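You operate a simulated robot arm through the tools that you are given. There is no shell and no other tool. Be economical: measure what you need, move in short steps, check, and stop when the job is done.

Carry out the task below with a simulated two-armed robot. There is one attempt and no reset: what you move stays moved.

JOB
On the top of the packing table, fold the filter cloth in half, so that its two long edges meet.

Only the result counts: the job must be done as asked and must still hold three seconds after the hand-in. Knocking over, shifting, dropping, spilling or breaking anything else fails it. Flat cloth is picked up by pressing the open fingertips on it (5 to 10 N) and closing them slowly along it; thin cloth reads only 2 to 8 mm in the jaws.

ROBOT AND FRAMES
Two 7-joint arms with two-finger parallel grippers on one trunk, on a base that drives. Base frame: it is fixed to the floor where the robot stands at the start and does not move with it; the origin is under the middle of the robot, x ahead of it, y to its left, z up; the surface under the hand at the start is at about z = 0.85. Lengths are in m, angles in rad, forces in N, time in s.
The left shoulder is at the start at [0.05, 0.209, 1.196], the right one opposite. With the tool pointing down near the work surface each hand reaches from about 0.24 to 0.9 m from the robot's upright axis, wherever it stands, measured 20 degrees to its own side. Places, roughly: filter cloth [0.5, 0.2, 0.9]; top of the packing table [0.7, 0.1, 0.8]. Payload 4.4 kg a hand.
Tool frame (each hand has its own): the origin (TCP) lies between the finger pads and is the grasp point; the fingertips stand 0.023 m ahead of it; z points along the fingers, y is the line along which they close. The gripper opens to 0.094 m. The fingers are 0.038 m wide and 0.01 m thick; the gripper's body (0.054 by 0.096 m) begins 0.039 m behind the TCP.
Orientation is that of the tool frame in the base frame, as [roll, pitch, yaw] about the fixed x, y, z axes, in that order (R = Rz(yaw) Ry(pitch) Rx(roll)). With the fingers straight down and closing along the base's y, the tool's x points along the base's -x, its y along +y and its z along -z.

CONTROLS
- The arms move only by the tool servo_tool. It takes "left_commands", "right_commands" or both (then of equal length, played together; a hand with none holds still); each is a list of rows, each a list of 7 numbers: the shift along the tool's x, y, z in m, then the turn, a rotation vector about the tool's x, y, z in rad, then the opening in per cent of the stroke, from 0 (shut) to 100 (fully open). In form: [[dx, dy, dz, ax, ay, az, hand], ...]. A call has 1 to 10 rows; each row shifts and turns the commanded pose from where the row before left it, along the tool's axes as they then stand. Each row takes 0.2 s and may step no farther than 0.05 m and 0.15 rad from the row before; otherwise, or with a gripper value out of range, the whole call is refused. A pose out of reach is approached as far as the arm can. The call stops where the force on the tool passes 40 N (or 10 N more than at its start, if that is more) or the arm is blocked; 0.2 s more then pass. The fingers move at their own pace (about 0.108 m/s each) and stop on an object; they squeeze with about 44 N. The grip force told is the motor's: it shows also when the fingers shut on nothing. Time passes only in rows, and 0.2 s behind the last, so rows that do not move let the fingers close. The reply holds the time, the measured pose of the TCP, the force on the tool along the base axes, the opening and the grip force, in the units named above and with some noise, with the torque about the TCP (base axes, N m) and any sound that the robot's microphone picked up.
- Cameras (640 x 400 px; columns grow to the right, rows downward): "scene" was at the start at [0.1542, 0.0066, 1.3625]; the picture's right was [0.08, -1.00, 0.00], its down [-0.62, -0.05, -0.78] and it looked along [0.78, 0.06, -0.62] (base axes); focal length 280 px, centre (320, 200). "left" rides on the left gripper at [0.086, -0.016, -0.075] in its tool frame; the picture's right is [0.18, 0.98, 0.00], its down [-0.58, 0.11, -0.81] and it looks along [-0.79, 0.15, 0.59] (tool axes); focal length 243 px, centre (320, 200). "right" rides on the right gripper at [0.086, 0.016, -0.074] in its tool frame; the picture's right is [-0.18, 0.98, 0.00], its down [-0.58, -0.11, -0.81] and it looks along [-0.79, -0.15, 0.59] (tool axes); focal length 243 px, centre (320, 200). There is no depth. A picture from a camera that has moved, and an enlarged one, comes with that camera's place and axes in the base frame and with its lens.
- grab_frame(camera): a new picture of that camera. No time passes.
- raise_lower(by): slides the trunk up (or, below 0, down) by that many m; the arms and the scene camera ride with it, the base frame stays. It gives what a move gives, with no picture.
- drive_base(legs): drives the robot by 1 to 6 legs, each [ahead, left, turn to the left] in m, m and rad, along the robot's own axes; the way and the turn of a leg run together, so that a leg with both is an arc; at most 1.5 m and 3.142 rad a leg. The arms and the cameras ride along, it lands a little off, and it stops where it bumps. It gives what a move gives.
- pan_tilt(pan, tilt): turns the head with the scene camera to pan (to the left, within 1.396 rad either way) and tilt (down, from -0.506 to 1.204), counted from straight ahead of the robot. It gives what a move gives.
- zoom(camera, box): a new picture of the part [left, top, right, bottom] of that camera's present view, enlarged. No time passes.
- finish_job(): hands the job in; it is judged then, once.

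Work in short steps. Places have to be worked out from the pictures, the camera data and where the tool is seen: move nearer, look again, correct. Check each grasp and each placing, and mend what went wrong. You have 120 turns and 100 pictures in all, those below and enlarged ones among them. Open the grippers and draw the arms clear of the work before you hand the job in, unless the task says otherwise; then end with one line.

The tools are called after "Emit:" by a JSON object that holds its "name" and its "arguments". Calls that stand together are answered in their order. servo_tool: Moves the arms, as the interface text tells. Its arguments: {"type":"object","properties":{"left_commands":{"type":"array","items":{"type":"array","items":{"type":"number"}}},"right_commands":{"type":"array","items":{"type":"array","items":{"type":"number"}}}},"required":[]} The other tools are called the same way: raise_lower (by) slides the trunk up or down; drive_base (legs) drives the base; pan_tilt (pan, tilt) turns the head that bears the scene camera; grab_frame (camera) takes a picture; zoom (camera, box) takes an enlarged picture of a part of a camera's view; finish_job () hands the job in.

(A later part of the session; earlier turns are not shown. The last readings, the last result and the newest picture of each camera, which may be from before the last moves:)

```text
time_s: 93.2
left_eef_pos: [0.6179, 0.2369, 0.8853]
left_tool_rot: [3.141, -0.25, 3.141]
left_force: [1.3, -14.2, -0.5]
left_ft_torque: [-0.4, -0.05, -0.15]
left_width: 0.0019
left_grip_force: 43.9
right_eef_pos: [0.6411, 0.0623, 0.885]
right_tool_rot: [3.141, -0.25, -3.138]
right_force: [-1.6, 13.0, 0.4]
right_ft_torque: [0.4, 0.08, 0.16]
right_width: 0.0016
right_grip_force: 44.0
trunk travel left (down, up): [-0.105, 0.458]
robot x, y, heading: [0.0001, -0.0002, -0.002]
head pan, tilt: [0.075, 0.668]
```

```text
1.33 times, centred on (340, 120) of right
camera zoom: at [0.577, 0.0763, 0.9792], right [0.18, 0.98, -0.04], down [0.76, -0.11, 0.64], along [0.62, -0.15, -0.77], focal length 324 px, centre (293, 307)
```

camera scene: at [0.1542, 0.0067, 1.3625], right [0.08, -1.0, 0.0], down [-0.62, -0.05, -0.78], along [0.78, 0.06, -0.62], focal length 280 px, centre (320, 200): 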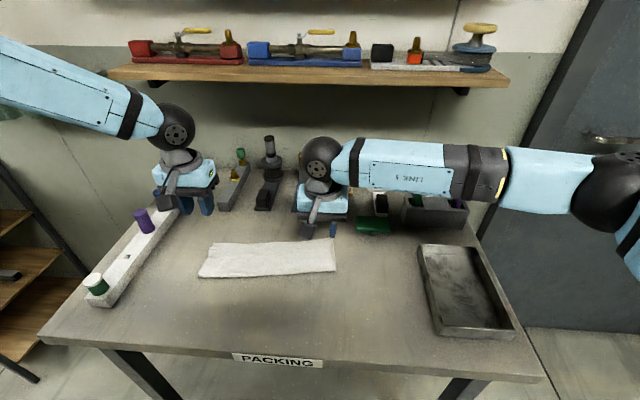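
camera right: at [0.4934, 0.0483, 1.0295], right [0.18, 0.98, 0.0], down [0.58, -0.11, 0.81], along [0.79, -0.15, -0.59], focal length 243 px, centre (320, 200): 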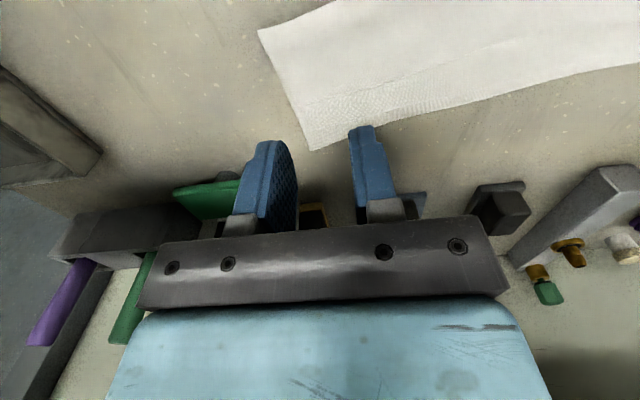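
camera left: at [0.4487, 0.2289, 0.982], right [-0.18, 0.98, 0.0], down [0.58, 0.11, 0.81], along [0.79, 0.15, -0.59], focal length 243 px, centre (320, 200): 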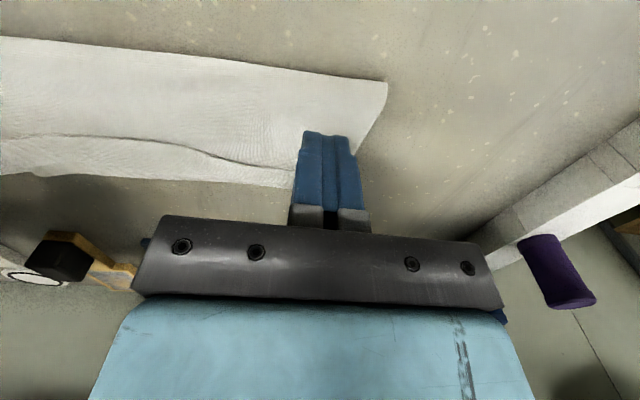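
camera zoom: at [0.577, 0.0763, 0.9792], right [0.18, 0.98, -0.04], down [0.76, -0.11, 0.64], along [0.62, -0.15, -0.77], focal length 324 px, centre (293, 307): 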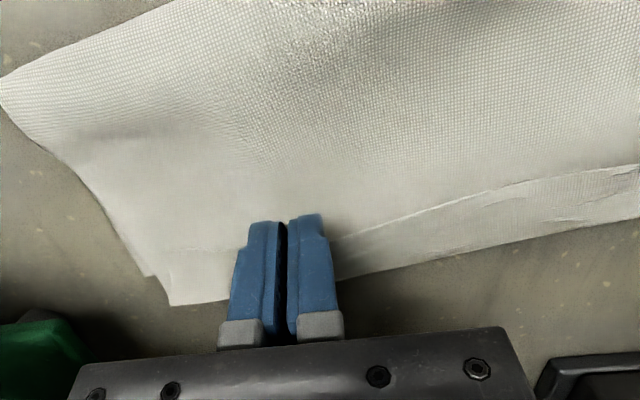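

The table friction is so low that the cloth slides instead of unrolling. Since both hands now hold the very edge, a better plan is to lift the whole cloth so it hangs straight, lay the far half down, and fold the rest over. I lift it straight up 24 cm.

Emit:
{"name": "servo_tool", "arguments": {"left_commands": [[0.0138, 0, -0.0378, 0, 0, 0, 0], [0.0138, 0, -0.0378, 0, 0, 0, 0], [0.0138, 0, -0.0378, 0, 0, 0, 0], [0.0138, 0, -0.0378, 0, 0, 0, 0], [0.0138, 0, -0.0378, 0, 0, 0, 0], [0.0138, 0, -0.0378, 0, 0, 0, 0], [0, 0, 0, 0, 0, 0, 0]], "right_commands": [[0.0186, 0, -0.0366, 0, 0, 0, 0], [0.0186, 0, -0.0366, 0, 0, 0, 0], [0.0186, 0, -0.0366, 0, 0, 0, 0], [0.0186, 0, -0.0366, 0, 0, 0, 0], [0.0186, 0, -0.0366, 0, 0, 0, 0], [0.0186, 0, -0.0366, 0, 0, 0, 0], [0, 0, 0, 0, 0, 0, 0]]}}

Emit:
{"name": "grab_frame", "arguments": {"camera": "scene"}}

```text
time_s: 94.8
left_eef_pos: [0.5995, 0.2366, 1.125]
left_tool_rot: [3.141, -0.251, 3.14]
left_force: [-0.4, -14.1, 0.2]
left_ft_torque: [-0.39, 0.04, -0.15]
left_width: 0.0017
left_grip_force: 43.7
right_eef_pos: [0.5876, 0.0617, 1.1227]
right_tool_rot: [3.141, -0.251, -3.139]
right_force: [1.2, 15.0, 0.3]
right_ft_torque: [0.38, 0.0, 0.16]
right_width: 0.0019
right_grip_force: 44.1
trunk travel left (down, up): [-0.105, 0.458]
robot x, y, heading: [-0.0002, -0.0032, -0.001]
head pan, tilt: [0.075, 0.668]
```

```text
18 pictures are left
camera scene: at [0.1551, 0.0067, 1.1923], right [0.08, -1.0, 0.0], down [-0.62, -0.05, -0.78], along [0.78, 0.06, -0.62], focal length 280 px, centre (320, 200)
```

scene: 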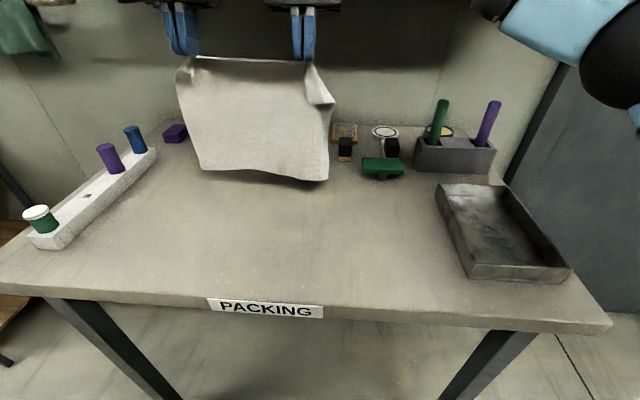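

The cloth hangs clean and straight from both hands. Now I lower it until the far edge touches, then swing the hands toward −x to lay it down with the far edge at x≈0.61.

Emit:
{"name": "servo_tool", "arguments": {"left_commands": [[-0.0074, 0, 0.0291, 0, 0, 0, 0], [0, 0, 0, 0, 0, 0, 0], [0.0338, 0, 0.0173, 0, 0, 0, 0], [0.0338, 0, 0.0173, 0, 0, 0, 0], [0.0264, 0, 0.0258, 0, 0, 0, 0], [0.0264, 0, 0.0258, 0, 0, 0, 0], [0, 0, 0, 0, 0, 0, 0]], "right_commands": [[-0.019, 0, 0.0261, 0, 0, 0, 0], [0, 0, 0, 0, 0, 0, 0], [0.0338, 0, 0.0173, 0, 0, 0, 0], [0.0338, 0, 0.0173, 0, 0, 0, 0], [0.0264, 0, 0.0258, 0, 0, 0, 0], [0.0264, 0, 0.0258, 0, 0, 0, 0], [0, 0, 0, 0, 0, 0, 0]]}}

Emit:
{"name": "grab_frame", "arguments": {"camera": "scene"}}

```text
time_s: 96.4
left_eef_pos: [0.4579, 0.2365, 1.0434]
left_tool_rot: [3.141, -0.252, -3.141]
left_force: [-0.1, -13.8, 0.4]
left_ft_torque: [-0.37, 0.01, -0.1]
left_width: 0.0014
left_grip_force: 44.1
right_eef_pos: [0.4609, 0.0607, 1.0405]
right_tool_rot: [-3.14, -0.248, -3.14]
right_force: [0.3, 13.4, -0.4]
right_ft_torque: [0.34, 0.02, 0.16]
right_width: 0.0016
right_grip_force: 44.0
trunk travel left (down, up): [-0.105, 0.458]
robot x, y, heading: [-0.0025, -0.0035, -0.001]
head pan, tilt: [0.075, 0.668]
```

```text
17 pictures are left
camera scene: at [0.1546, 0.0066, 1.1925], right [0.08, -1.0, 0.0], down [-0.62, -0.05, -0.78], along [0.78, 0.06, -0.62], focal length 280 px, centre (320, 200)
```

scene: 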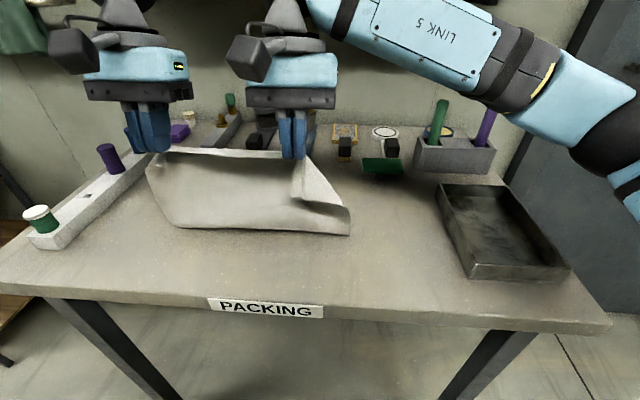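

The cloth has touched down and is bending at x≈0.49, with the lower part lying behind. I continue down and toward −x to lay more of it flat and see the whole sheet.

Emit:
{"name": "servo_tool", "arguments": {"left_commands": [[0.0067, 0, 0.0224, 0, 0, 0, 0], [0.0067, 0, 0.0224, 0, 0, 0, 0], [0.0067, 0, 0.0224, 0, 0, 0, 0], [0.0067, 0, 0.0224, 0, 0, 0, 0], [0.0067, 0, 0.0224, 0, 0, 0, 0], [0, 0, 0, 0, 0, 0, 0]], "right_commands": [[0.0067, 0, 0.0224, 0, 0, 0, 0], [0.0067, 0, 0.0224, 0, 0, 0, 0], [0.0067, 0, 0.0224, 0, 0, 0, 0], [0.0067, 0, 0.0224, 0, 0, 0, 0], [0.0067, 0, 0.0224, 0, 0, 0, 0], [0, 0, 0, 0, 0, 0, 0]]}}

Emit:
{"name": "grab_frame", "arguments": {"camera": "scene"}}

```text
time_s: 97.8
left_eef_pos: [0.3967, 0.2376, 0.9439]
left_tool_rot: [3.141, -0.249, -3.141]
left_force: [-0.3, -13.1, -0.5]
left_ft_torque: [-0.4, 0.01, -0.15]
left_width: 0.0012
left_grip_force: 44.4
right_eef_pos: [0.3987, 0.0602, 0.9395]
right_tool_rot: [-3.141, -0.251, -3.14]
right_force: [-0.7, 13.7, 0.4]
right_ft_torque: [0.36, 0.01, 0.16]
right_width: 0.0018
right_grip_force: 44.4
trunk travel left (down, up): [-0.105, 0.458]
robot x, y, heading: [0.004, 0.0022, -0.001]
head pan, tilt: [0.075, 0.668]
```

```text
16 pictures are left
camera scene: at [0.1541, 0.0066, 1.1926], right [0.08, -1.0, 0.0], down [-0.62, -0.05, -0.78], along [0.78, 0.06, -0.62], focal length 280 px, centre (320, 200)
```

scene: 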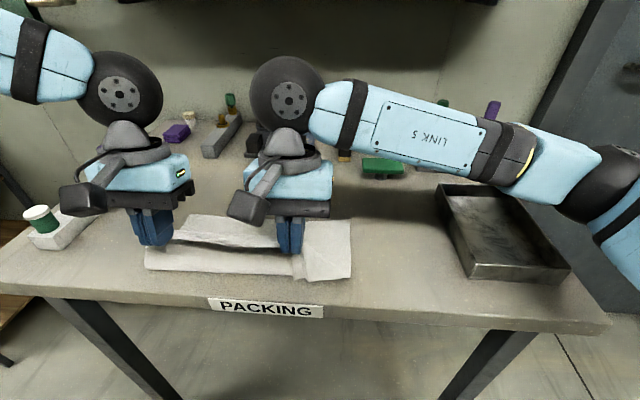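

The far half lies flat (x≈0.405–0.526) and the sheet bends up at x≈0.405 to the hands. Now I arc the held edge over to +x, keeping it taut, and lower it onto the far edge.

Emit:
{"name": "servo_tool", "arguments": {"left_commands": [[-0.0116, 0, -0.0153, 0, 0, 0, 0], [-0.0116, 0, -0.0153, 0, 0, 0, 0], [-0.0158, 0, 0.0011, 0, 0, 0, 0], [-0.0158, 0, 0.0011, 0, 0, 0, 0], [-0.0152, 0, 0.009, 0, 0, 0, 0], [-0.0152, 0, 0.009, 0, 0, 0, 0], [-0.0207, 0, 0.0205, 0, 0, 0, 0], [-0.0144, 0, 0.0159, 0, 0, 0, 0], [0, 0, 0, 0, 0, 0, 0]], "right_commands": [[-0.0116, 0, -0.0153, 0, 0, 0, 0], [-0.0116, 0, -0.0153, 0, 0, 0, 0], [-0.0158, 0, 0.0011, 0, 0, 0, 0], [-0.0158, 0, 0.0011, 0, 0, 0, 0], [-0.0152, 0, 0.009, 0, 0, 0, 0], [-0.0152, 0, 0.009, 0, 0, 0, 0], [-0.0207, 0, 0.0205, 0, 0, 0, 0], [-0.0144, 0, 0.0159, 0, 0, 0, 0], [0, 0, 0, 0, 0, 0, 0]]}}

Emit:
{"name": "zoom", "arguments": {"camera": "scene", "box": [120, 150, 380, 310]}}

```text
time_s: 99.8
left_eef_pos: [0.5073, 0.2353, 0.8858]
left_tool_rot: [-3.141, -0.249, 3.14]
left_force: [-0.2, -4.6, 0.5]
left_ft_torque: [-0.15, -0.03, -0.04]
left_width: 0.0014
left_grip_force: 43.7
right_eef_pos: [0.512, 0.0631, 0.8851]
right_tool_rot: [3.14, -0.25, -3.141]
right_force: [-0.3, 4.8, 0.4]
right_ft_torque: [0.1, 0.01, 0.01]
right_width: 0.0019
right_grip_force: 44.5
trunk travel left (down, up): [-0.105, 0.458]
robot x, y, heading: [-0.0015, -0.0006, -0.0]
head pan, tilt: [0.075, 0.668]
```

```text
2.46 times, centred on (250, 230) of scene
camera zoom: at [0.1539, 0.0066, 1.1926], right [0.08, -1.0, 0.0], down [-0.62, -0.05, -0.79], along [0.78, 0.06, -0.62], focal length 689 px, centre (492, 126)
```

zoom: 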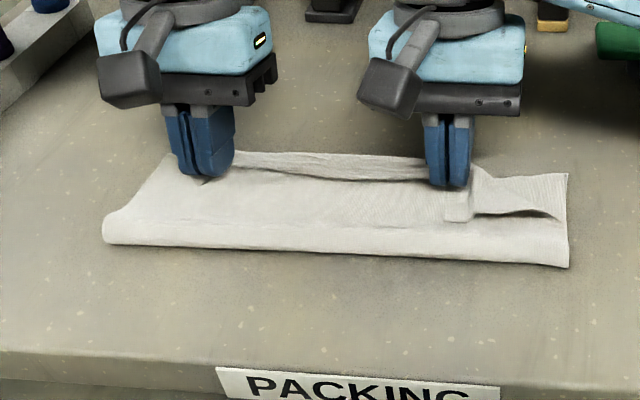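

The flap is over, but it still has slack (fold at x≈0.443, far edge ≈0.537, held edge ≈0.52). I pull the held edge another 2.5–3 cm toward +x to take up the slack, then lower.

Emit:
{"name": "servo_tool", "arguments": {"left_commands": [[0.0025, 0, -0.0097, 0, 0, 0, 0], [-0.0136, 0, -0.0035, 0, 0, 0, 0], [-0.0136, 0, -0.0035, 0, 0, 0, 0], [-0.0015, 0, 0.006, 0, 0, 0, 0], [-0.0015, 0, 0.006, 0, 0, 0, 0], [0, 0, 0, 0, 0, 0, 0]], "right_commands": [[0.0025, 0, -0.0097, 0, 0, 0, 0], [-0.0136, 0, -0.0035, 0, 0, 0, 0], [-0.0136, 0, -0.0035, 0, 0, 0, 0], [-0.0015, 0, 0.006, 0, 0, 0, 0], [-0.0015, 0, 0.006, 0, 0, 0, 0], [0, 0, 0, 0, 0, 0, 0]]}}

Emit:
{"name": "zoom", "arguments": {"camera": "scene", "box": [140, 150, 360, 280]}}

Emit:
{"name": "zoom", "arguments": {"camera": "left", "box": [60, 0, 540, 240]}}

```text
time_s: 101.2
left_eef_pos: [0.5349, 0.2359, 0.8848]
left_tool_rot: [-3.14, -0.25, 3.141]
left_force: [0.5, -8.2, -0.1]
left_ft_torque: [-0.18, 0.02, -0.07]
left_width: 0.0016
left_grip_force: 43.8
right_eef_pos: [0.5388, 0.0618, 0.8827]
right_tool_rot: [-3.141, -0.251, -3.138]
right_force: [0.2, 7.7, -0.1]
right_ft_torque: [0.22, 0.03, 0.07]
right_width: 0.0018
right_grip_force: 43.7
trunk travel left (down, up): [-0.105, 0.458]
robot x, y, heading: [-0.0039, -0.0023, -0.003]
head pan, tilt: [0.075, 0.668]
```

```text
2.91 times, centred on (250, 215) of scene
camera zoom: at [0.1541, 0.0066, 1.1926], right [0.08, -1.0, 0.0], down [-0.62, -0.05, -0.78], along [0.78, 0.06, -0.62], focal length 814 px, centre (524, 156)
```

zoom: 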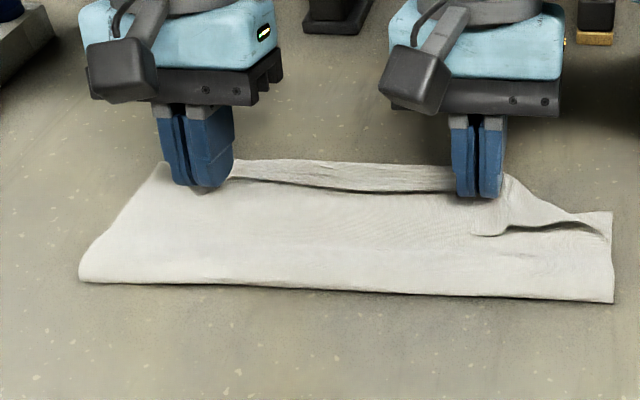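

```text
1.33 times, centred on (300, 120) of left
camera zoom: at [0.4681, 0.2192, 0.9784], right [-0.18, 0.98, 0.05], down [0.76, 0.11, 0.64], along [0.62, 0.15, -0.77], focal length 324 px, centre (347, 307)
```

zoom: 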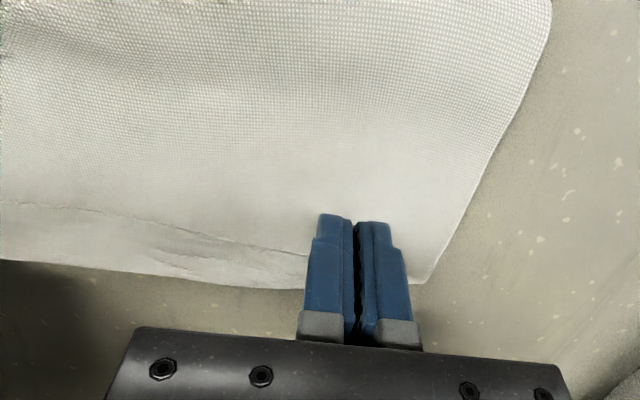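

The far edge lies at x≈0.566 while the held edge is at ≈0.54, and the whole cloth slides with each pull. So I'll pin the stack: the right hand lets go and presses near the fold, and the left then pulls its end taut. I release the right hand and move it to the pin point.

Emit:
{"name": "servo_tool", "arguments": {"right_commands": [[0, 0, 0, 0, 0, 0, 15], [0, 0, 0, 0, 0, 0, 33], [0.0062, 0, -0.0243, 0, 0, 0, 33], [0.0062, 0, -0.0243, 0, 0, 0, 20], [0.0252, 0.0265, 0.0064, 0, 0, 0, 0], [0.0252, 0.0265, 0.0064, 0, 0, 0, 0], [-0.005, 0, 0.02, 0, 0, 0, 0], [-0.005, 0, 0.02, 0, 0, 0, 0], [-0.0015, 0, 0.006, 0, 0, 0, 0], [0, 0, 0, 0, 0, 0, 0]]}}

```text
time_s: 103.4
left_eef_pos: [0.5345, 0.2351, 0.8844]
left_tool_rot: [-3.141, -0.25, 3.141]
left_force: [0.5, 0.5, -0.3]
left_ft_torque: [-0.01, -0.04, -0.02]
left_width: 0.0011
left_grip_force: 43.8
right_eef_pos: [0.4874, 0.1148, 0.887]
right_tool_rot: [-3.142, -0.249, -3.14]
right_force: [-0.3, -0.4, 1.1]
right_ft_torque: [0.02, 0.0, -0.01]
right_width: 0.0
right_grip_force: 42.2
trunk travel left (down, up): [-0.105, 0.458]
robot x, y, heading: [0.0004, -0.0031, -0.002]
head pan, tilt: [0.075, 0.668]
```

I press the right hand down to pin the stack.

Emit:
{"name": "servo_tool", "arguments": {"right_commands": [[-0.0007, 0, 0.003, 0, 0, 0, 0], [-0.0005, 0, 0.002, 0, 0, 0, 0], [-0.0005, 0, 0.002, 0, 0, 0, 0], [-0.0003, 0, 0.0013, 0, 0, 0, 0], [0, 0, 0, 0, 0, 0, 0]]}}

```text
time_s: 104.6
left_eef_pos: [0.5359, 0.2355, 0.8841]
left_tool_rot: [-3.141, -0.25, 3.141]
left_force: [-0.8, -0.6, -0.3]
left_ft_torque: [0.02, 0.0, 0.02]
left_width: 0.0013
left_grip_force: 43.7
right_eef_pos: [0.4868, 0.1155, 0.8801]
right_tool_rot: [3.141, -0.249, -3.14]
right_force: [1.3, 0.6, 2.9]
right_ft_torque: [0.01, -0.08, -0.02]
right_width: 0.0
right_grip_force: 41.8
trunk travel left (down, up): [-0.105, 0.458]
robot x, y, heading: [0.0008, -0.0014, -0.0]
head pan, tilt: [0.075, 0.668]
```

I press about 1 mm more, then pull the left edge up and toward +x by 3 cm.

Emit:
{"name": "servo_tool", "arguments": {"right_commands": [[-0.0002, 0, 0.0009, 0, 0, 0, 0], [0, 0, 0, 0, 0, 0, 0], [0, 0, 0, 0, 0, 0, 0], [0, 0, 0, 0, 0, 0, 0], [0, 0, 0, 0, 0, 0, 0], [0, 0, 0, 0, 0, 0, 0], [0, 0, 0, 0, 0, 0, 0]], "left_commands": [[0, 0, 0, 0, 0, 0, 0], [0.004, 0, -0.0145, 0, 0, 0, 0], [-0.0097, 0, -0.0025, 0, 0, 0, 0], [-0.0097, 0, -0.0025, 0, 0, 0, 0], [-0.0097, 0, -0.0025, 0, 0, 0, 0], [-0.0025, 0, 0.0087, 0, 0, 0, 0], [0, 0, 0, 0, 0, 0, 0]]}}

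Emit:
{"name": "zoom", "arguments": {"camera": "scene", "box": [140, 140, 360, 280]}}

```text
time_s: 106.2
left_eef_pos: [0.5639, 0.2355, 0.8916]
left_tool_rot: [-3.14, -0.247, -3.141]
left_force: [0.5, -1.3, 0.2]
left_ft_torque: [0.0, -0.02, 0.0]
left_width: 0.0015
left_grip_force: 44.1
right_eef_pos: [0.4852, 0.1136, 0.8778]
right_tool_rot: [-3.141, -0.248, -3.14]
right_force: [1.7, -0.1, 17.7]
right_ft_torque: [0.01, -0.28, 0.03]
right_width: 0.0
right_grip_force: 41.9
trunk travel left (down, up): [-0.105, 0.458]
robot x, y, heading: [0.0009, 0.0, 0.002]
head pan, tilt: [0.075, 0.668]
```

```text
2.86 times, centred on (250, 210) of scene
camera zoom: at [0.153, 0.0063, 1.1928], right [0.08, -1.0, 0.0], down [-0.62, -0.05, -0.79], along [0.78, 0.06, -0.62], focal length 799 px, centre (520, 171)
```

zoom: 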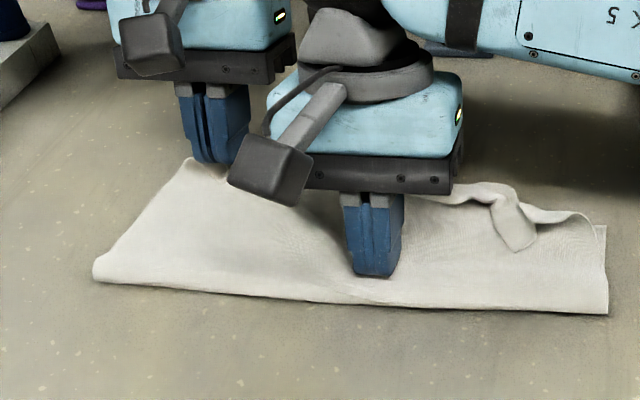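

The left end is now taut: the held edge is about 0.108 from the fold. I lower it, release, and lift the left hand clear while the right keeps pinning.

Emit:
{"name": "servo_tool", "arguments": {"left_commands": [[-0.001, 0, 0.004, 0, 0, 0, 0], [-0.0008, 0, 0.003, 0, 0, 0, 0], [-0.0005, 0, 0.002, 0, 0, 0, 0], [0, 0, 0, 0, 0, 0, 0], [0, 0, 0, 0, 0, 0, 10], [0, 0, 0, 0, 0, 0, 22], [0, 0, 0, 0, 0, 0, 33], [0.005, 0, -0.0195, 0, 0, 0, 33], [0.0075, 0, -0.029, 0, 0, 0, 33], [0, 0, 0, 0, 0, 0, 33]]}}

Emit:
{"name": "zoom", "arguments": {"camera": "left", "box": [60, 0, 540, 240]}}

```text
time_s: 108.4
left_eef_pos: [0.5644, 0.2343, 0.9317]
left_tool_rot: [-3.141, -0.248, -3.141]
left_force: [0.2, -0.5, 0.0]
left_ft_torque: [0.01, -0.01, 0.02]
left_width: 0.0312
left_grip_force: 0.1
right_eef_pos: [0.4851, 0.115, 0.8791]
right_tool_rot: [-3.14, -0.247, -3.137]
right_force: [2.3, 0.3, 21.5]
right_ft_torque: [-0.01, -0.34, -0.03]
right_width: 0.0
right_grip_force: 42.8
trunk travel left (down, up): [-0.105, 0.458]
robot x, y, heading: [-0.0063, -0.0005, 0.001]
head pan, tilt: [0.075, 0.668]
```

```text
1.33 times, centred on (300, 120) of left
camera zoom: at [0.4976, 0.2186, 1.0252], right [-0.18, 0.98, 0.05], down [0.76, 0.11, 0.64], along [0.62, 0.15, -0.77], focal length 324 px, centre (347, 307)
```

zoom: 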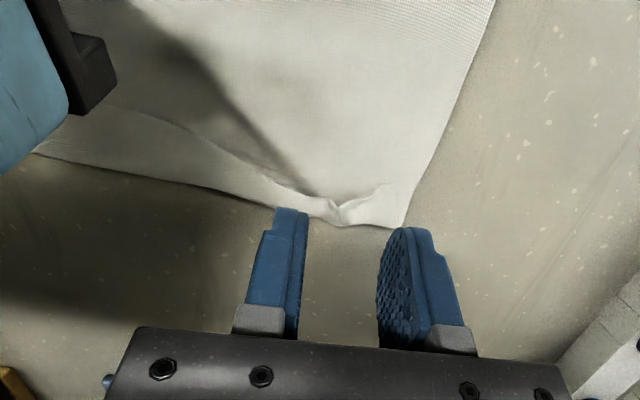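

The left end is now good: the edge is at the far edge with only a small tab. I pin this end with the left hand (closed, x≈0.55) and lift the right hand away to see the right end.

Emit:
{"name": "servo_tool", "arguments": {"left_commands": [[0.0262, 0, 0.0067, 0, 0, 0, 0], [-0.0058, 0, 0.0228, 0, 0, 0, 0], [-0.0058, 0, 0.0228, 0, 0, 0, 0], [-0.0007, 0, 0.003, 0, 0, 0, 0], [-0.0005, 0, 0.002, 0, 0, 0, 0], [-0.0003, 0, 0.001, 0, 0, 0, 0], [0, 0, 0, 0, 0, 0, 0]]}}

Emit:
{"name": "servo_tool", "arguments": {"right_commands": [[0.006, 0, -0.0243, 0, 0, 0, 20], [0.012, -0.01, -0.045, 0, 0, 0, 33], [0.01, -0.04, 0, 0, 0, 0, 33], [0, -0.01, 0, 0, 0, 0, 33], [0, 0, 0, 0, 0, 0, 33]]}}

Emit:
{"name": "grab_frame", "arguments": {"camera": "right"}}

```text
time_s: 110.0
left_eef_pos: [0.5387, 0.2357, 0.8785]
left_tool_rot: [3.141, -0.249, 3.141]
left_force: [-0.1, -0.1, -0.1]
left_ft_torque: [-0.04, 0.02, -0.01]
left_width: 0.0
left_grip_force: 42.1
right_eef_pos: [0.4847, 0.1158, 0.8788]
right_tool_rot: [3.141, -0.248, -3.137]
right_force: [-2.6, -0.9, 20.6]
right_ft_torque: [-0.02, -0.19, -0.03]
right_width: 0.0
right_grip_force: 42.3
trunk travel left (down, up): [-0.105, 0.458]
robot x, y, heading: [-0.0002, 0.0028, 0.002]
head pan, tilt: [0.075, 0.668]
```

```text
time_s: 111.2
left_eef_pos: [0.5388, 0.2359, 0.878]
left_tool_rot: [3.141, -0.248, -3.141]
left_force: [-0.1, -1.7, 7.2]
left_ft_torque: [-0.04, -0.14, 0.01]
left_width: 0.0003
left_grip_force: 42.3
right_eef_pos: [0.4769, 0.0531, 0.9504]
right_tool_rot: [-3.141, -0.249, -3.14]
right_force: [-0.1, 0.4, -0.2]
right_ft_torque: [-0.02, -0.01, 0.0]
right_width: 0.0311
right_grip_force: 0.1
trunk travel left (down, up): [-0.105, 0.458]
robot x, y, heading: [-0.0017, 0.0031, 0.001]
head pan, tilt: [0.075, 0.668]
```

```text
10 pictures are left
camera right: at [0.413, 0.0692, 1.0445], right [0.18, 0.98, -0.05], down [0.76, -0.11, 0.64], along [0.62, -0.15, -0.77], focal length 243 px, centre (320, 200)
```

right: 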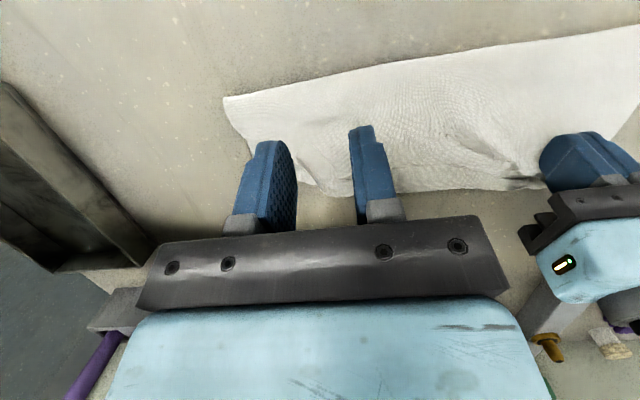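

I take an enlarged scene view of the right end.

Emit:
{"name": "zoom", "arguments": {"camera": "scene", "box": [160, 160, 350, 270]}}

```text
3.37 times, centred on (255, 215) of scene
camera zoom: at [0.1535, 0.0063, 1.1927], right [0.08, -1.0, 0.0], down [-0.62, -0.05, -0.79], along [0.78, 0.06, -0.62], focal length 942 px, centre (539, 150)
```

zoom: 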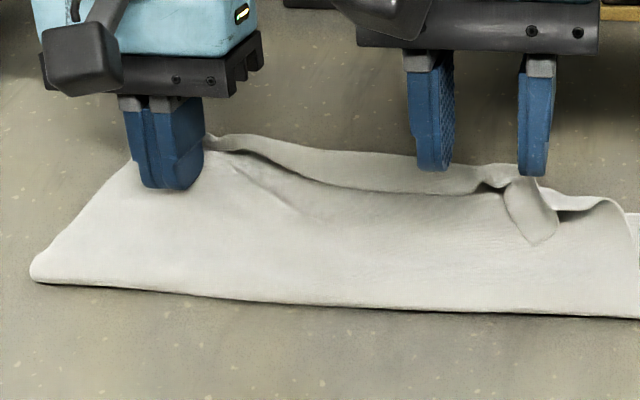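

The tip of the strip's right corner lies folded back at about (0.50, 0.032). I'll grip that corner directly, since pulling it to the lower right corner unrolls this end. The right hand goes there first.

Emit:
{"name": "servo_tool", "arguments": {"right_commands": [[-0.0165, -0.0085, 0.0283, 0, 0, 0, 33], [-0.0165, -0.0085, 0.0283, 0, 0, 0, 33], [-0.0007, 0, 0.003, 0, 0, 0, 33], [-0.0005, 0, 0.002, 0, 0, 0, 33], [0, 0, 0, 0, 0, 0, 33]]}}

Emit:
{"name": "zoom", "arguments": {"camera": "right", "box": [180, 20, 480, 240]}}

```text
time_s: 112.4
left_eef_pos: [0.5393, 0.2358, 0.8786]
left_tool_rot: [-3.14, -0.249, 3.141]
left_force: [0.2, 0.5, 7.9]
left_ft_torque: [0.01, -0.11, 0.01]
left_width: 0.0
left_grip_force: 42.0
right_eef_pos: [0.4943, 0.0377, 0.8834]
right_tool_rot: [3.141, -0.25, -3.139]
right_force: [-0.3, 0.1, -0.2]
right_ft_torque: [-0.01, -0.01, -0.02]
right_width: 0.0311
right_grip_force: 0.2
trunk travel left (down, up): [-0.105, 0.458]
robot x, y, heading: [-0.0006, -0.0004, -0.004]
head pan, tilt: [0.075, 0.668]
```

```text
1.82 times, centred on (330, 130) of right
camera zoom: at [0.4297, 0.0527, 0.9777], right [0.18, 0.98, -0.05], down [0.76, -0.11, 0.64], along [0.62, -0.15, -0.77], focal length 441 px, centre (302, 327)
```

zoom: 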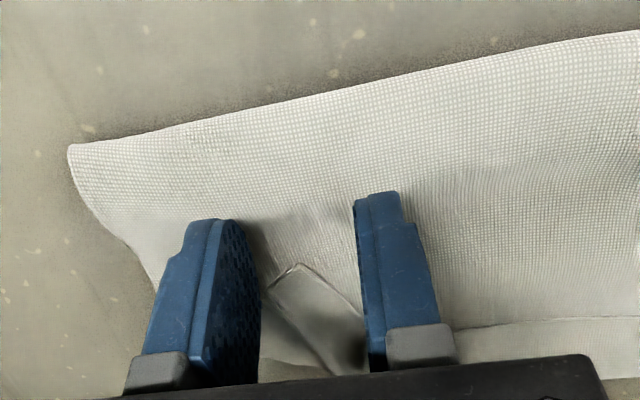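

The corner tip is right between the fingers. I move 5 mm further in and lower to contact.

Emit:
{"name": "servo_tool", "arguments": {"right_commands": [[-0.0048, 0, -0.0012, 0, 0, 0, 33], [-0.0005, 0, 0.002, 0, 0, 0, 33], [-0.0003, 0, 0.001, 0, 0, 0, 33], [-0.0003, 0, 0.001, 0, 0, 0, 33], [0, 0, 0, 0, 0, 0, 33]]}}

```text
time_s: 113.6
left_eef_pos: [0.5378, 0.2358, 0.8769]
left_tool_rot: [-3.141, -0.246, -3.141]
left_force: [-0.6, 1.4, 8.7]
left_ft_torque: [0.02, -0.1, 0.03]
left_width: 0.0001
left_grip_force: 42.0
right_eef_pos: [0.4986, 0.0371, 0.8808]
right_tool_rot: [3.14, -0.251, -3.139]
right_force: [-0.7, -0.1, 0.8]
right_ft_torque: [0.0, 0.03, 0.01]
right_width: 0.0312
right_grip_force: 0.2
trunk travel left (down, up): [-0.105, 0.458]
robot x, y, heading: [-0.0024, 0.002, 0.006]
head pan, tilt: [0.075, 0.668]
```

Nearly touching. I lower 1.3 mm more and close slowly.

Emit:
{"name": "servo_tool", "arguments": {"right_commands": [[-0.0003, 0, 0.0013, 0, 0, 0, 33], [0, 0, 0, 0, 0, 0, 29], [0, 0, 0, 0, 0, 0, 25], [0, 0, 0, 0, 0, 0, 21], [0, 0, 0, 0, 0, 0, 17], [0, 0, 0, 0, 0, 0, 13], [0, 0, 0, 0, 0, 0, 9], [0, 0, 0, 0, 0, 0, 5], [0, 0, 0, 0, 0, 0, 0], [0, 0, 0, 0, 0, 0, 0]]}}

Emit:
{"name": "servo_tool", "arguments": {"right_commands": [[0.0025, 0, -0.0097, 0, 0, 0, 0], [0.0025, 0, -0.0097, 0, 0, 0, 0], [0.0025, 0, -0.0097, 0, 0, 0, 0], [0, 0, 0, 0, 0, 0, 0]]}}

Emit:
{"name": "zoom", "arguments": {"camera": "scene", "box": [160, 160, 370, 280]}}

```text
time_s: 115.8
left_eef_pos: [0.5381, 0.2362, 0.8784]
left_tool_rot: [3.14, -0.249, -3.141]
left_force: [1.5, -2.2, 4.5]
left_ft_torque: [0.0, -0.06, -0.03]
left_width: 0.0002
left_grip_force: 42.8
right_eef_pos: [0.4971, 0.0381, 0.878]
right_tool_rot: [-3.141, -0.25, -3.14]
right_force: [0.7, 1.3, 8.1]
right_ft_torque: [0.03, -0.11, 0.0]
right_width: 0.0021
right_grip_force: 43.4
trunk travel left (down, up): [-0.105, 0.458]
robot x, y, heading: [-0.0013, -0.0021, -0.002]
head pan, tilt: [0.075, 0.668]
```

```text
time_s: 116.8
left_eef_pos: [0.5381, 0.2358, 0.8777]
left_tool_rot: [3.141, -0.249, 3.141]
left_force: [-0.9, -1.6, 7.4]
left_ft_torque: [-0.06, -0.1, -0.05]
left_width: 0.0002
left_grip_force: 41.7
right_eef_pos: [0.4987, 0.0385, 0.9071]
right_tool_rot: [-3.141, -0.25, -3.14]
right_force: [0.8, 1.7, -0.1]
right_ft_torque: [0.08, 0.0, 0.06]
right_width: 0.0023
right_grip_force: 44.0
trunk travel left (down, up): [-0.105, 0.458]
robot x, y, heading: [-0.0024, 0.0006, 0.0]
head pan, tilt: [0.075, 0.668]
```

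```text
3.05 times, centred on (265, 220) of scene
camera zoom: at [0.1535, 0.0063, 1.1927], right [0.08, -1.0, 0.0], down [-0.62, -0.05, -0.79], along [0.78, 0.06, -0.62], focal length 852 px, centre (488, 139)
```

zoom: 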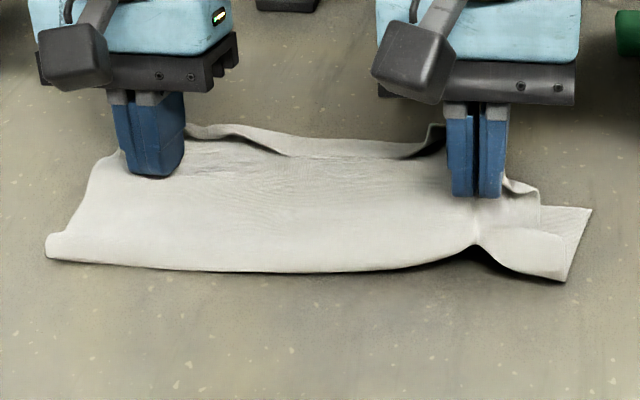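

This grip took the flap body near the fold too, so I set it down and release. I also shift the left hand to pin the stack at about (0.50, 0.19), as worked for the other side.

Emit:
{"name": "servo_tool", "arguments": {"left_commands": [[0, 0, 0, 0, 0, 0, 0], [0, 0, 0, 0, 0, 0, 0], [0, 0, 0, 0, 0, 0, 0], [0, 0, 0, 0, 0, 0, 0], [0.0074, 0, -0.0291, 0, 0, 0, 0], [0.0267, -0.023, 0.0068, 0, 0, 0, 0], [0.0267, -0.023, 0.0068, 0, 0, 0, 0], [-0.0037, 0, 0.0145, 0, 0, 0, 0], [-0.0037, 0, 0.0145, 0, 0, 0, 0], [0, 0, 0, 0, 0, 0, 0]], "right_commands": [[-0.0035, 0, 0.0136, 0, 0, 0, 0], [-0.0035, 0, 0.0136, 0, 0, 0, 0], [0, 0, 0, 0, 0, 0, 15], [0, 0, 0, 0, 0, 0, 33], [0.0025, 0, -0.0097, 0, 0, 0, 33], [0.005, 0, -0.0195, 0, 0, 0, 33], [-0.0121, 0.01, -0.0031, 0, 0, 0, 33], [-0.0121, 0.012, -0.0031, 0, 0, 0, 33], [0, 0.012, 0, 0, 0, 0, 33], [0, 0, 0, 0, 0, 0, 33]]}}

Emit:
{"name": "servo_tool", "arguments": {"left_commands": [[-0.0003, 0, 0.0012, 0, 0, 0, 0], [-0.0003, 0, 0.0012, 0, 0, 0, 0], [0, 0, 0, 0, 0, 0, 0]]}}

Emit:
{"name": "grab_frame", "arguments": {"camera": "right"}}

```text
time_s: 119.0
left_eef_pos: [0.484, 0.1892, 0.8787]
left_tool_rot: [3.14, -0.251, -3.141]
left_force: [0.1, 0.6, 5.3]
left_ft_torque: [-0.01, -0.01, 0.01]
left_width: 0.0
left_grip_force: 42.8
right_eef_pos: [0.5236, 0.0716, 0.9112]
right_tool_rot: [3.141, -0.249, -3.138]
right_force: [0.0, -0.2, 0.6]
right_ft_torque: [0.0, 0.03, 0.02]
right_width: 0.031
right_grip_force: 0.0
trunk travel left (down, up): [-0.105, 0.458]
robot x, y, heading: [-0.0007, -0.0004, -0.001]
head pan, tilt: [0.075, 0.668]
```

```text
time_s: 119.8
left_eef_pos: [0.4824, 0.1893, 0.879]
left_tool_rot: [3.141, -0.243, -3.141]
left_force: [6.7, 1.1, 30.2]
left_ft_torque: [0.03, -0.56, 0.04]
left_width: 0.0
left_grip_force: 42.6
right_eef_pos: [0.5217, 0.0702, 0.9111]
right_tool_rot: [-3.141, -0.249, -3.139]
right_force: [-0.1, -0.4, 0.5]
right_ft_torque: [0.0, -0.03, 0.0]
right_width: 0.031
right_grip_force: 0.1
trunk travel left (down, up): [-0.105, 0.458]
robot x, y, heading: [-0.0002, 0.0032, -0.003]
head pan, tilt: [0.075, 0.668]
```

```text
6 pictures are left
camera right: at [0.458, 0.0854, 1.0053], right [0.18, 0.98, -0.04], down [0.76, -0.11, 0.64], along [0.62, -0.15, -0.77], focal length 243 px, centre (320, 200)
```

right: 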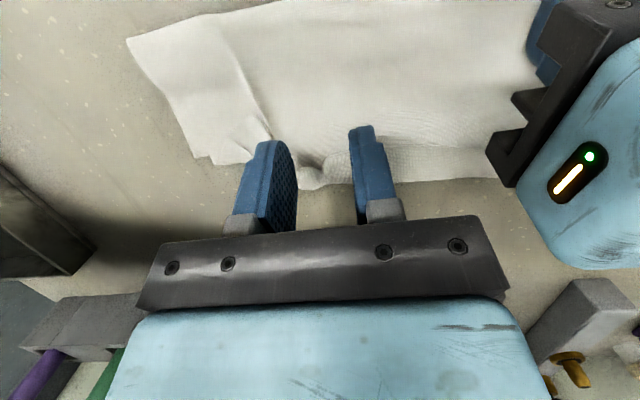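

I enlarge the relevant part to locate the strip's free edge.

Emit:
{"name": "zoom", "arguments": {"camera": "right", "box": [180, 20, 500, 220]}}

```text
2.00 times, centred on (340, 120) of right
camera zoom: at [0.458, 0.0854, 1.0053], right [0.18, 0.98, -0.04], down [0.76, -0.11, 0.64], along [0.62, -0.15, -0.77], focal length 485 px, centre (280, 360)
```

zoom: 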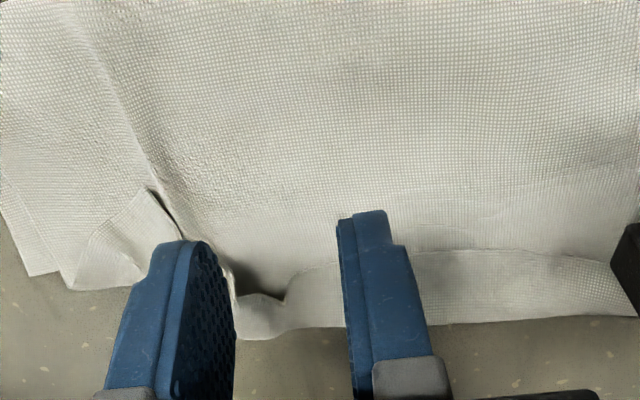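

The free edge is clear: x≈0.537 at y≈0.085. I position there (contact at x≈0.545) and descend to just above it.

Emit:
{"name": "servo_tool", "arguments": {"right_commands": [[-0.0102, 0.015, -0.0026, 0, 0, 0, 33], [-0.0034, 0, 0.0131, 0, 0, 0, 33], [-0.0033, 0, 0.0131, 0, 0, 0, 33], [-0.0008, 0, 0.003, 0, 0, 0, 33], [0, 0, 0, 0, 0, 0, 33]]}}

Emit:
{"name": "servo_tool", "arguments": {"right_commands": [[-0.0003, 0, 0.001, 0, 0, 0, 33], [0, 0, 0, 0, 0, 0, 33]]}}

```text
time_s: 120.7
left_eef_pos: [0.4832, 0.1899, 0.8784]
left_tool_rot: [-3.138, -0.241, 3.141]
left_force: [-1.8, -1.8, 15.5]
left_ft_torque: [-0.03, -0.15, -0.01]
left_width: 0.0001
left_grip_force: 42.3
right_eef_pos: [0.5337, 0.0868, 0.8842]
right_tool_rot: [-3.14, -0.25, -3.14]
right_force: [-0.8, -0.5, -0.1]
right_ft_torque: [0.0, 0.01, 0.02]
right_width: 0.0311
right_grip_force: 0.1
trunk travel left (down, up): [-0.105, 0.458]
robot x, y, heading: [0.0017, -0.0013, -0.0]
head pan, tilt: [0.075, 0.668]
stopped in row 4 (left hand): the force on the tool passed its limit at 42 N (the readings are from after the stop); the commanded pose is now the measured one
```

```text
time_s: 121.2
left_eef_pos: [0.4832, 0.1898, 0.878]
left_tool_rot: [-3.14, -0.244, -3.139]
left_force: [0.8, -0.8, 22.4]
left_ft_torque: [-0.03, -0.26, -0.03]
left_width: 0.0
left_grip_force: 42.1
right_eef_pos: [0.5327, 0.0845, 0.8838]
right_tool_rot: [3.141, -0.25, -3.14]
right_force: [0.3, -0.6, -0.9]
right_ft_torque: [0.0, 0.0, -0.02]
right_width: 0.0309
right_grip_force: 0.2
trunk travel left (down, up): [-0.105, 0.458]
robot x, y, heading: [0.0003, 0.0025, 0.003]
head pan, tilt: [0.075, 0.668]
```

I ease the left pin slightly and lower the right hand another 3 mm.

Emit:
{"name": "servo_tool", "arguments": {"left_commands": [[0.0001, 0, -0.0004, 0, 0, 0, 0], [0, 0, 0, 0, 0, 0, 0], [0, 0, 0, 0, 0, 0, 0], [0, 0, 0, 0, 0, 0, 0]], "right_commands": [[-0.0003, 0, 0.001, 0, 0, 0, 33], [-0.0003, 0, 0.001, 0, 0, 0, 33], [-0.0002, 0, 0.001, 0, 0, 0, 33], [0, 0, 0, 0, 0, 0, 33]]}}

```text
time_s: 122.2
left_eef_pos: [0.4828, 0.1887, 0.8784]
left_tool_rot: [-3.14, -0.245, -3.141]
left_force: [3.8, -2.6, 25.8]
left_ft_torque: [-0.06, -0.38, -0.05]
left_width: 0.0003
left_grip_force: 41.5
right_eef_pos: [0.5325, 0.0848, 0.8811]
right_tool_rot: [-3.141, -0.25, -3.139]
right_force: [0.3, -0.3, -0.1]
right_ft_torque: [-0.01, -0.01, 0.01]
right_width: 0.031
right_grip_force: 0.0
trunk travel left (down, up): [-0.105, 0.458]
robot x, y, heading: [0.0038, -0.0029, 0.001]
head pan, tilt: [0.075, 0.668]
```

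Emit:
{"name": "servo_tool", "arguments": {"left_commands": [[0.0001, 0, -0.0004, 0, 0, 0, 0], [0, 0, 0, 0, 0, 0, 0], [0, 0, 0, 0, 0, 0, 0]], "right_commands": [[-0.0003, 0, 0.001, 0, 0, 0, 33], [-0.0002, 0, 0.0007, 0, 0, 0, 33], [0, 0, 0, 0, 0, 0, 33]]}}

```text
time_s: 123.0
left_eef_pos: [0.4827, 0.1885, 0.8784]
left_tool_rot: [-3.141, -0.244, 3.141]
left_force: [5.1, -2.4, 19.9]
left_ft_torque: [-0.08, -0.4, -0.07]
left_width: 0.0
left_grip_force: 42.1
right_eef_pos: [0.5339, 0.0851, 0.8788]
right_tool_rot: [-3.141, -0.249, -3.14]
right_force: [-1.0, -1.7, 4.0]
right_ft_torque: [-0.11, -0.01, -0.02]
right_width: 0.0314
right_grip_force: 0.1
trunk travel left (down, up): [-0.105, 0.458]
robot x, y, heading: [0.0002, -0.0019, 0.001]
head pan, tilt: [0.075, 0.668]
```

The right is at 4 N, which is ideal. I close slowly and lift 3 cm.

Emit:
{"name": "servo_tool", "arguments": {"right_commands": [[0, 0, 0, 0, 0, 0, 29], [0, 0, 0, 0, 0, 0, 25], [0, 0, 0, 0, 0, 0, 21], [0, 0, 0, 0, 0, 0, 17], [0, 0, 0, 0, 0, 0, 13], [0, 0, 0, 0, 0, 0, 9], [0, 0, 0, 0, 0, 0, 5], [0, 0, 0, 0, 0, 0, 0], [0, 0, 0, 0, 0, 0, 0]]}}

Emit:
{"name": "servo_tool", "arguments": {"right_commands": [[0.0025, 0, -0.0097, 0, 0, 0, 0], [0.0025, 0, -0.0097, 0, 0, 0, 0], [0.0025, 0, -0.0097, 0, 0, 0, 0], [0, 0, 0, 0, 0, 0, 0]]}}

Emit:
{"name": "zoom", "arguments": {"camera": "scene", "box": [160, 150, 370, 280]}}

```text
time_s: 125.0
left_eef_pos: [0.4825, 0.1889, 0.8787]
left_tool_rot: [3.141, -0.244, 3.142]
left_force: [2.4, -2.5, 17.0]
left_ft_torque: [-0.1, -0.28, -0.03]
left_width: 0.0
left_grip_force: 42.7
right_eef_pos: [0.5334, 0.087, 0.8797]
right_tool_rot: [-3.141, -0.25, -3.141]
right_force: [-0.2, -0.1, 6.2]
right_ft_torque: [-0.04, -0.08, -0.01]
right_width: 0.0026
right_grip_force: 44.2
trunk travel left (down, up): [-0.105, 0.458]
robot x, y, heading: [-0.0016, -0.0007, 0.001]
head pan, tilt: [0.075, 0.668]
```

```text
time_s: 126.0
left_eef_pos: [0.4835, 0.1895, 0.8798]
left_tool_rot: [-3.141, -0.246, -3.141]
left_force: [0.8, -4.8, 19.3]
left_ft_torque: [-0.08, -0.28, -0.04]
left_width: 0.0
left_grip_force: 42.3
right_eef_pos: [0.5326, 0.085, 0.9098]
right_tool_rot: [3.141, -0.251, -3.139]
right_force: [-0.4, 0.4, 0.3]
right_ft_torque: [-0.03, 0.03, 0.02]
right_width: 0.0027
right_grip_force: 44.1
trunk travel left (down, up): [-0.105, 0.458]
robot x, y, heading: [-0.0, -0.0027, 0.001]
head pan, tilt: [0.075, 0.668]
```

```text
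3.05 times, centred on (265, 215) of scene
camera zoom: at [0.1528, 0.0058, 1.1928], right [0.08, -1.0, 0.0], down [-0.62, -0.05, -0.79], along [0.78, 0.06, -0.62], focal length 852 px, centre (488, 154)
```

zoom: 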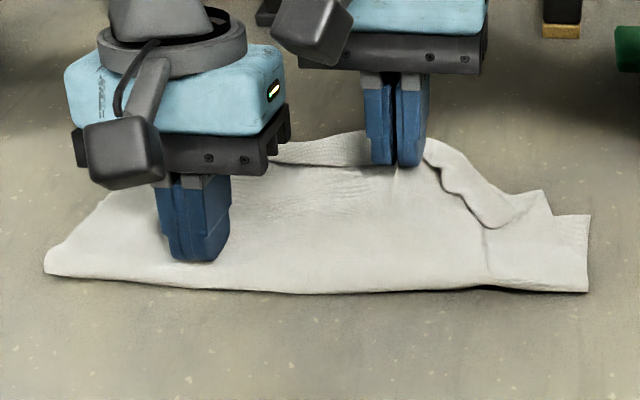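

The strip is gripped. With the left pinning, I pull toward +x by 2.7 cm, lower, release and lift.

Emit:
{"name": "servo_tool", "arguments": {"right_commands": [[-0.0131, 0, -0.0033, 0, 0, 0, 0], [-0.0131, 0, -0.0033, 0, 0, 0, 0], [-0.0032, 0, 0.0126, 0, 0, 0, 0], [-0.0032, 0, 0.0126, 0, 0, 0, 0], [-0.0005, 0, 0.002, 0, 0, 0, 0], [0, 0, 0, 0, 0, 0, 10], [0, 0, 0, 0, 0, 0, 22], [0, 0, 0, 0, 0, 0, 33], [0.005, 0, -0.0195, 0, 0, 0, 33], [0.0075, 0, -0.029, 0, 0, 0, 33]]}}

Emit:
{"name": "servo_tool", "arguments": {"right_commands": [[0.03, -0.03, -0.01, 0, 0, 0, 33], [0, -0.02, 0, 0, 0, 0, 33], [0, 0, 0, 0, 0, 0, 33]]}}

Emit:
{"name": "zoom", "arguments": {"camera": "right", "box": [160, 0, 540, 220]}}

```text
time_s: 128.2
left_eef_pos: [0.4828, 0.1888, 0.8785]
left_tool_rot: [-3.14, -0.244, 3.141]
left_force: [-0.7, -2.6, 21.8]
left_ft_torque: [-0.08, -0.29, -0.09]
left_width: 0.0001
left_grip_force: 42.2
right_eef_pos: [0.5582, 0.0863, 0.9337]
right_tool_rot: [-3.141, -0.249, -3.138]
right_force: [0.8, 0.1, 1.4]
right_ft_torque: [0.0, 0.01, -0.01]
right_width: 0.0309
right_grip_force: 0.1
trunk travel left (down, up): [-0.105, 0.458]
robot x, y, heading: [0.0032, -0.0026, -0.004]
head pan, tilt: [0.075, 0.668]
```

```text
time_s: 129.1
left_eef_pos: [0.4827, 0.191, 0.8783]
left_tool_rot: [-3.141, -0.245, -3.142]
left_force: [1.4, -0.8, 20.7]
left_ft_torque: [-0.04, -0.3, -0.04]
left_width: 0.0
left_grip_force: 42.3
right_eef_pos: [0.5308, 0.0352, 0.9484]
right_tool_rot: [3.14, -0.25, -3.14]
right_force: [0.8, -0.4, 0.1]
right_ft_torque: [-0.02, -0.02, 0.01]
right_width: 0.0311
right_grip_force: 0.0
trunk travel left (down, up): [-0.105, 0.458]
robot x, y, heading: [0.0025, 0.0007, -0.0]
head pan, tilt: [0.075, 0.668]
```

```text
1.68 times, centred on (350, 110) of right
camera zoom: at [0.4665, 0.0502, 1.0427], right [0.18, 0.98, -0.04], down [0.76, -0.11, 0.64], along [0.62, -0.15, -0.77], focal length 409 px, centre (270, 352)
```

zoom: 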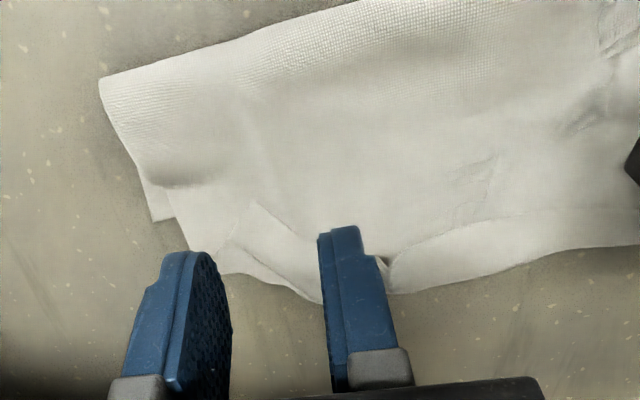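

The right corner of the strip is still folded back (tip at ≈(0.528, 0.023), it belongs at ≈(0.575, 0)). I move the left pin closer (y≈0.135) and bring the right fingers over that corner piece, well past its tip.

Emit:
{"name": "servo_tool", "arguments": {"left_commands": [[0.005, 0, -0.0195, 0, 0, 0, 0], [0, -0.0275, 0, 0, 0, 0, 0], [0, -0.0275, 0, 0, 0, 0, 0], [-0.0037, 0, 0.0145, 0, 0, 0, 0], [-0.001, 0, 0.004, 0, 0, 0, 0], [0, 0, 0, 0, 0, 0, 0]], "right_commands": [[0, -0.009, 0, 0, 0, 0, 33], [0, 0, 0, 0, 0, 0, 33], [-0.0088, 0, 0.0308, 0, 0, 0, 33], [-0.0089, 0, 0.0307, 0, 0, 0, 33], [-0.0005, 0, 0.002, 0, 0, 0, 33], [0, 0, 0, 0, 0, 0, 33]]}}

```text
time_s: 130.4
left_eef_pos: [0.4787, 0.1436, 0.8815]
left_tool_rot: [-3.141, -0.247, 3.14]
left_force: [-0.1, -0.2, -0.5]
left_ft_torque: [-0.02, 0.01, -0.01]
left_width: 0.0
left_grip_force: 42.8
left hand out of reach, approached as far as the arm can: row 3, 4
right_eef_pos: [0.536, 0.0262, 0.8819]
right_tool_rot: [-3.142, -0.252, -3.14]
right_force: [-0.6, -0.2, 0.5]
right_ft_torque: [0.0, -0.01, 0.02]
right_width: 0.0312
right_grip_force: 0.0
trunk travel left (down, up): [-0.105, 0.458]
robot x, y, heading: [0.0036, -0.001, 0.0]
head pan, tilt: [0.075, 0.668]
```

Left is near its limit at y≈0.144, which is good enough. I press the left down to pin and the right to light contact.

Emit:
{"name": "servo_tool", "arguments": {"left_commands": [[-0.0003, 0.002, 0.0015, 0, 0, 0, 0], [-0.0003, 0, 0.0012, 0, 0, 0, 0], [-0.0003, 0, 0.001, 0, 0, 0, 0], [0, 0, 0, 0, 0, 0, 0]], "right_commands": [[-0.0003, 0, 0.001, 0, 0, 0, 33], [-0.0003, 0, 0.001, 0, 0, 0, 33], [0, 0, 0, 0, 0, 0, 33], [0, 0, 0, 0, 0, 0, 33]]}}

```text
time_s: 131.4
left_eef_pos: [0.4795, 0.1455, 0.8783]
left_tool_rot: [-3.14, -0.244, -3.141]
left_force: [0.2, -2.1, 10.4]
left_ft_torque: [-0.04, -0.09, -0.02]
left_width: 0.0
left_grip_force: 42.8
right_eef_pos: [0.5364, 0.0258, 0.8808]
right_tool_rot: [-3.141, -0.252, -3.138]
right_force: [0.7, 1.5, -0.2]
right_ft_torque: [-0.01, 0.01, -0.01]
right_width: 0.0313
right_grip_force: 0.1
trunk travel left (down, up): [-0.105, 0.458]
robot x, y, heading: [-0.0033, -0.0002, -0.0]
head pan, tilt: [0.075, 0.668]
```

Emit:
{"name": "servo_tool", "arguments": {"left_commands": [[0, 0, 0.0004, 0, 0, 0, 0], [0, 0, 0, 0, 0, 0, 0], [0, 0, 0, 0, 0, 0, 0]], "right_commands": [[-0.0003, 0, 0.001, 0, 0, 0, 33], [-0.0002, 0, 0.0007, 0, 0, 0, 33], [0, 0, 0, 0, 0, 0, 33]]}}

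```text
time_s: 132.2
left_eef_pos: [0.4802, 0.1443, 0.879]
left_tool_rot: [-3.139, -0.246, -3.141]
left_force: [1.4, -2.8, 21.3]
left_ft_torque: [-0.08, -0.31, -0.05]
left_width: 0.0002
left_grip_force: 42.7
right_eef_pos: [0.5338, 0.0257, 0.8783]
right_tool_rot: [3.139, -0.249, -3.14]
right_force: [1.6, 1.4, 6.7]
right_ft_torque: [-0.02, -0.12, 0.02]
right_width: 0.0308
right_grip_force: 0.0
trunk travel left (down, up): [-0.105, 0.458]
robot x, y, heading: [0.0003, 0.0022, -0.0]
head pan, tilt: [0.075, 0.668]
```

The right is at 6.7 N, so I ease slightly, close slowly, lift 2.5 cm, and check.

Emit:
{"name": "servo_tool", "arguments": {"right_commands": [[0.0001, 0, -0.0003, 0, 0, 0, 29], [0, 0, 0, 0, 0, 0, 25], [0, 0, 0, 0, 0, 0, 21], [0, 0, 0, 0, 0, 0, 17], [0, 0, 0, 0, 0, 0, 13], [0, 0, 0, 0, 0, 0, 9], [0, 0, 0, 0, 0, 0, 5], [0, 0, 0, 0, 0, 0, 0], [0, 0, 0, 0, 0, 0, 0]]}}

Emit:
{"name": "servo_tool", "arguments": {"right_commands": [[0.0025, 0, -0.0097, 0, 0, 0, 0], [0.0025, 0, -0.0097, 0, 0, 0, 0], [0.0012, 0, -0.0049, 0, 0, 0, 0], [0, 0, 0, 0, 0, 0, 0]]}}

Emit:
{"name": "zoom", "arguments": {"camera": "scene", "box": [160, 150, 370, 280]}}

```text
time_s: 134.2
left_eef_pos: [0.4794, 0.1439, 0.8776]
left_tool_rot: [-3.138, -0.245, 3.141]
left_force: [6.5, -3.1, 31.0]
left_ft_torque: [-0.09, -0.56, -0.04]
left_width: 0.0
left_grip_force: 42.8
right_eef_pos: [0.5341, 0.0258, 0.8797]
right_tool_rot: [-3.141, -0.248, -3.14]
right_force: [0.0, -0.3, 2.8]
right_ft_torque: [-0.01, -0.04, 0.01]
right_width: 0.0024
right_grip_force: 43.6
trunk travel left (down, up): [-0.105, 0.458]
robot x, y, heading: [-0.0006, -0.0006, -0.0]
head pan, tilt: [0.075, 0.668]
```

```text
time_s: 135.2
left_eef_pos: [0.479, 0.1449, 0.8788]
left_tool_rot: [-3.141, -0.244, -3.141]
left_force: [7.4, -2.6, 35.3]
left_ft_torque: [-0.07, -0.66, -0.05]
left_width: 0.0
left_grip_force: 42.6
right_eef_pos: [0.5359, 0.0259, 0.9053]
right_tool_rot: [3.139, -0.247, -3.14]
right_force: [-0.2, 0.2, 0.0]
right_ft_torque: [0.0, 0.0, -0.02]
right_width: 0.0023
right_grip_force: 44.8
trunk travel left (down, up): [-0.105, 0.458]
robot x, y, heading: [-0.0024, -0.0014, -0.005]
head pan, tilt: [0.075, 0.668]
```

```text
3.05 times, centred on (265, 215) of scene
camera zoom: at [0.1523, 0.0057, 1.193], right [0.08, -1.0, 0.0], down [-0.62, -0.05, -0.79], along [0.78, 0.06, -0.62], focal length 852 px, centre (488, 154)
```

zoom: 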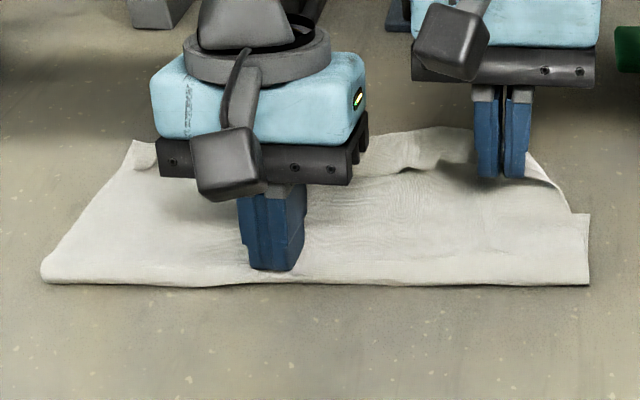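

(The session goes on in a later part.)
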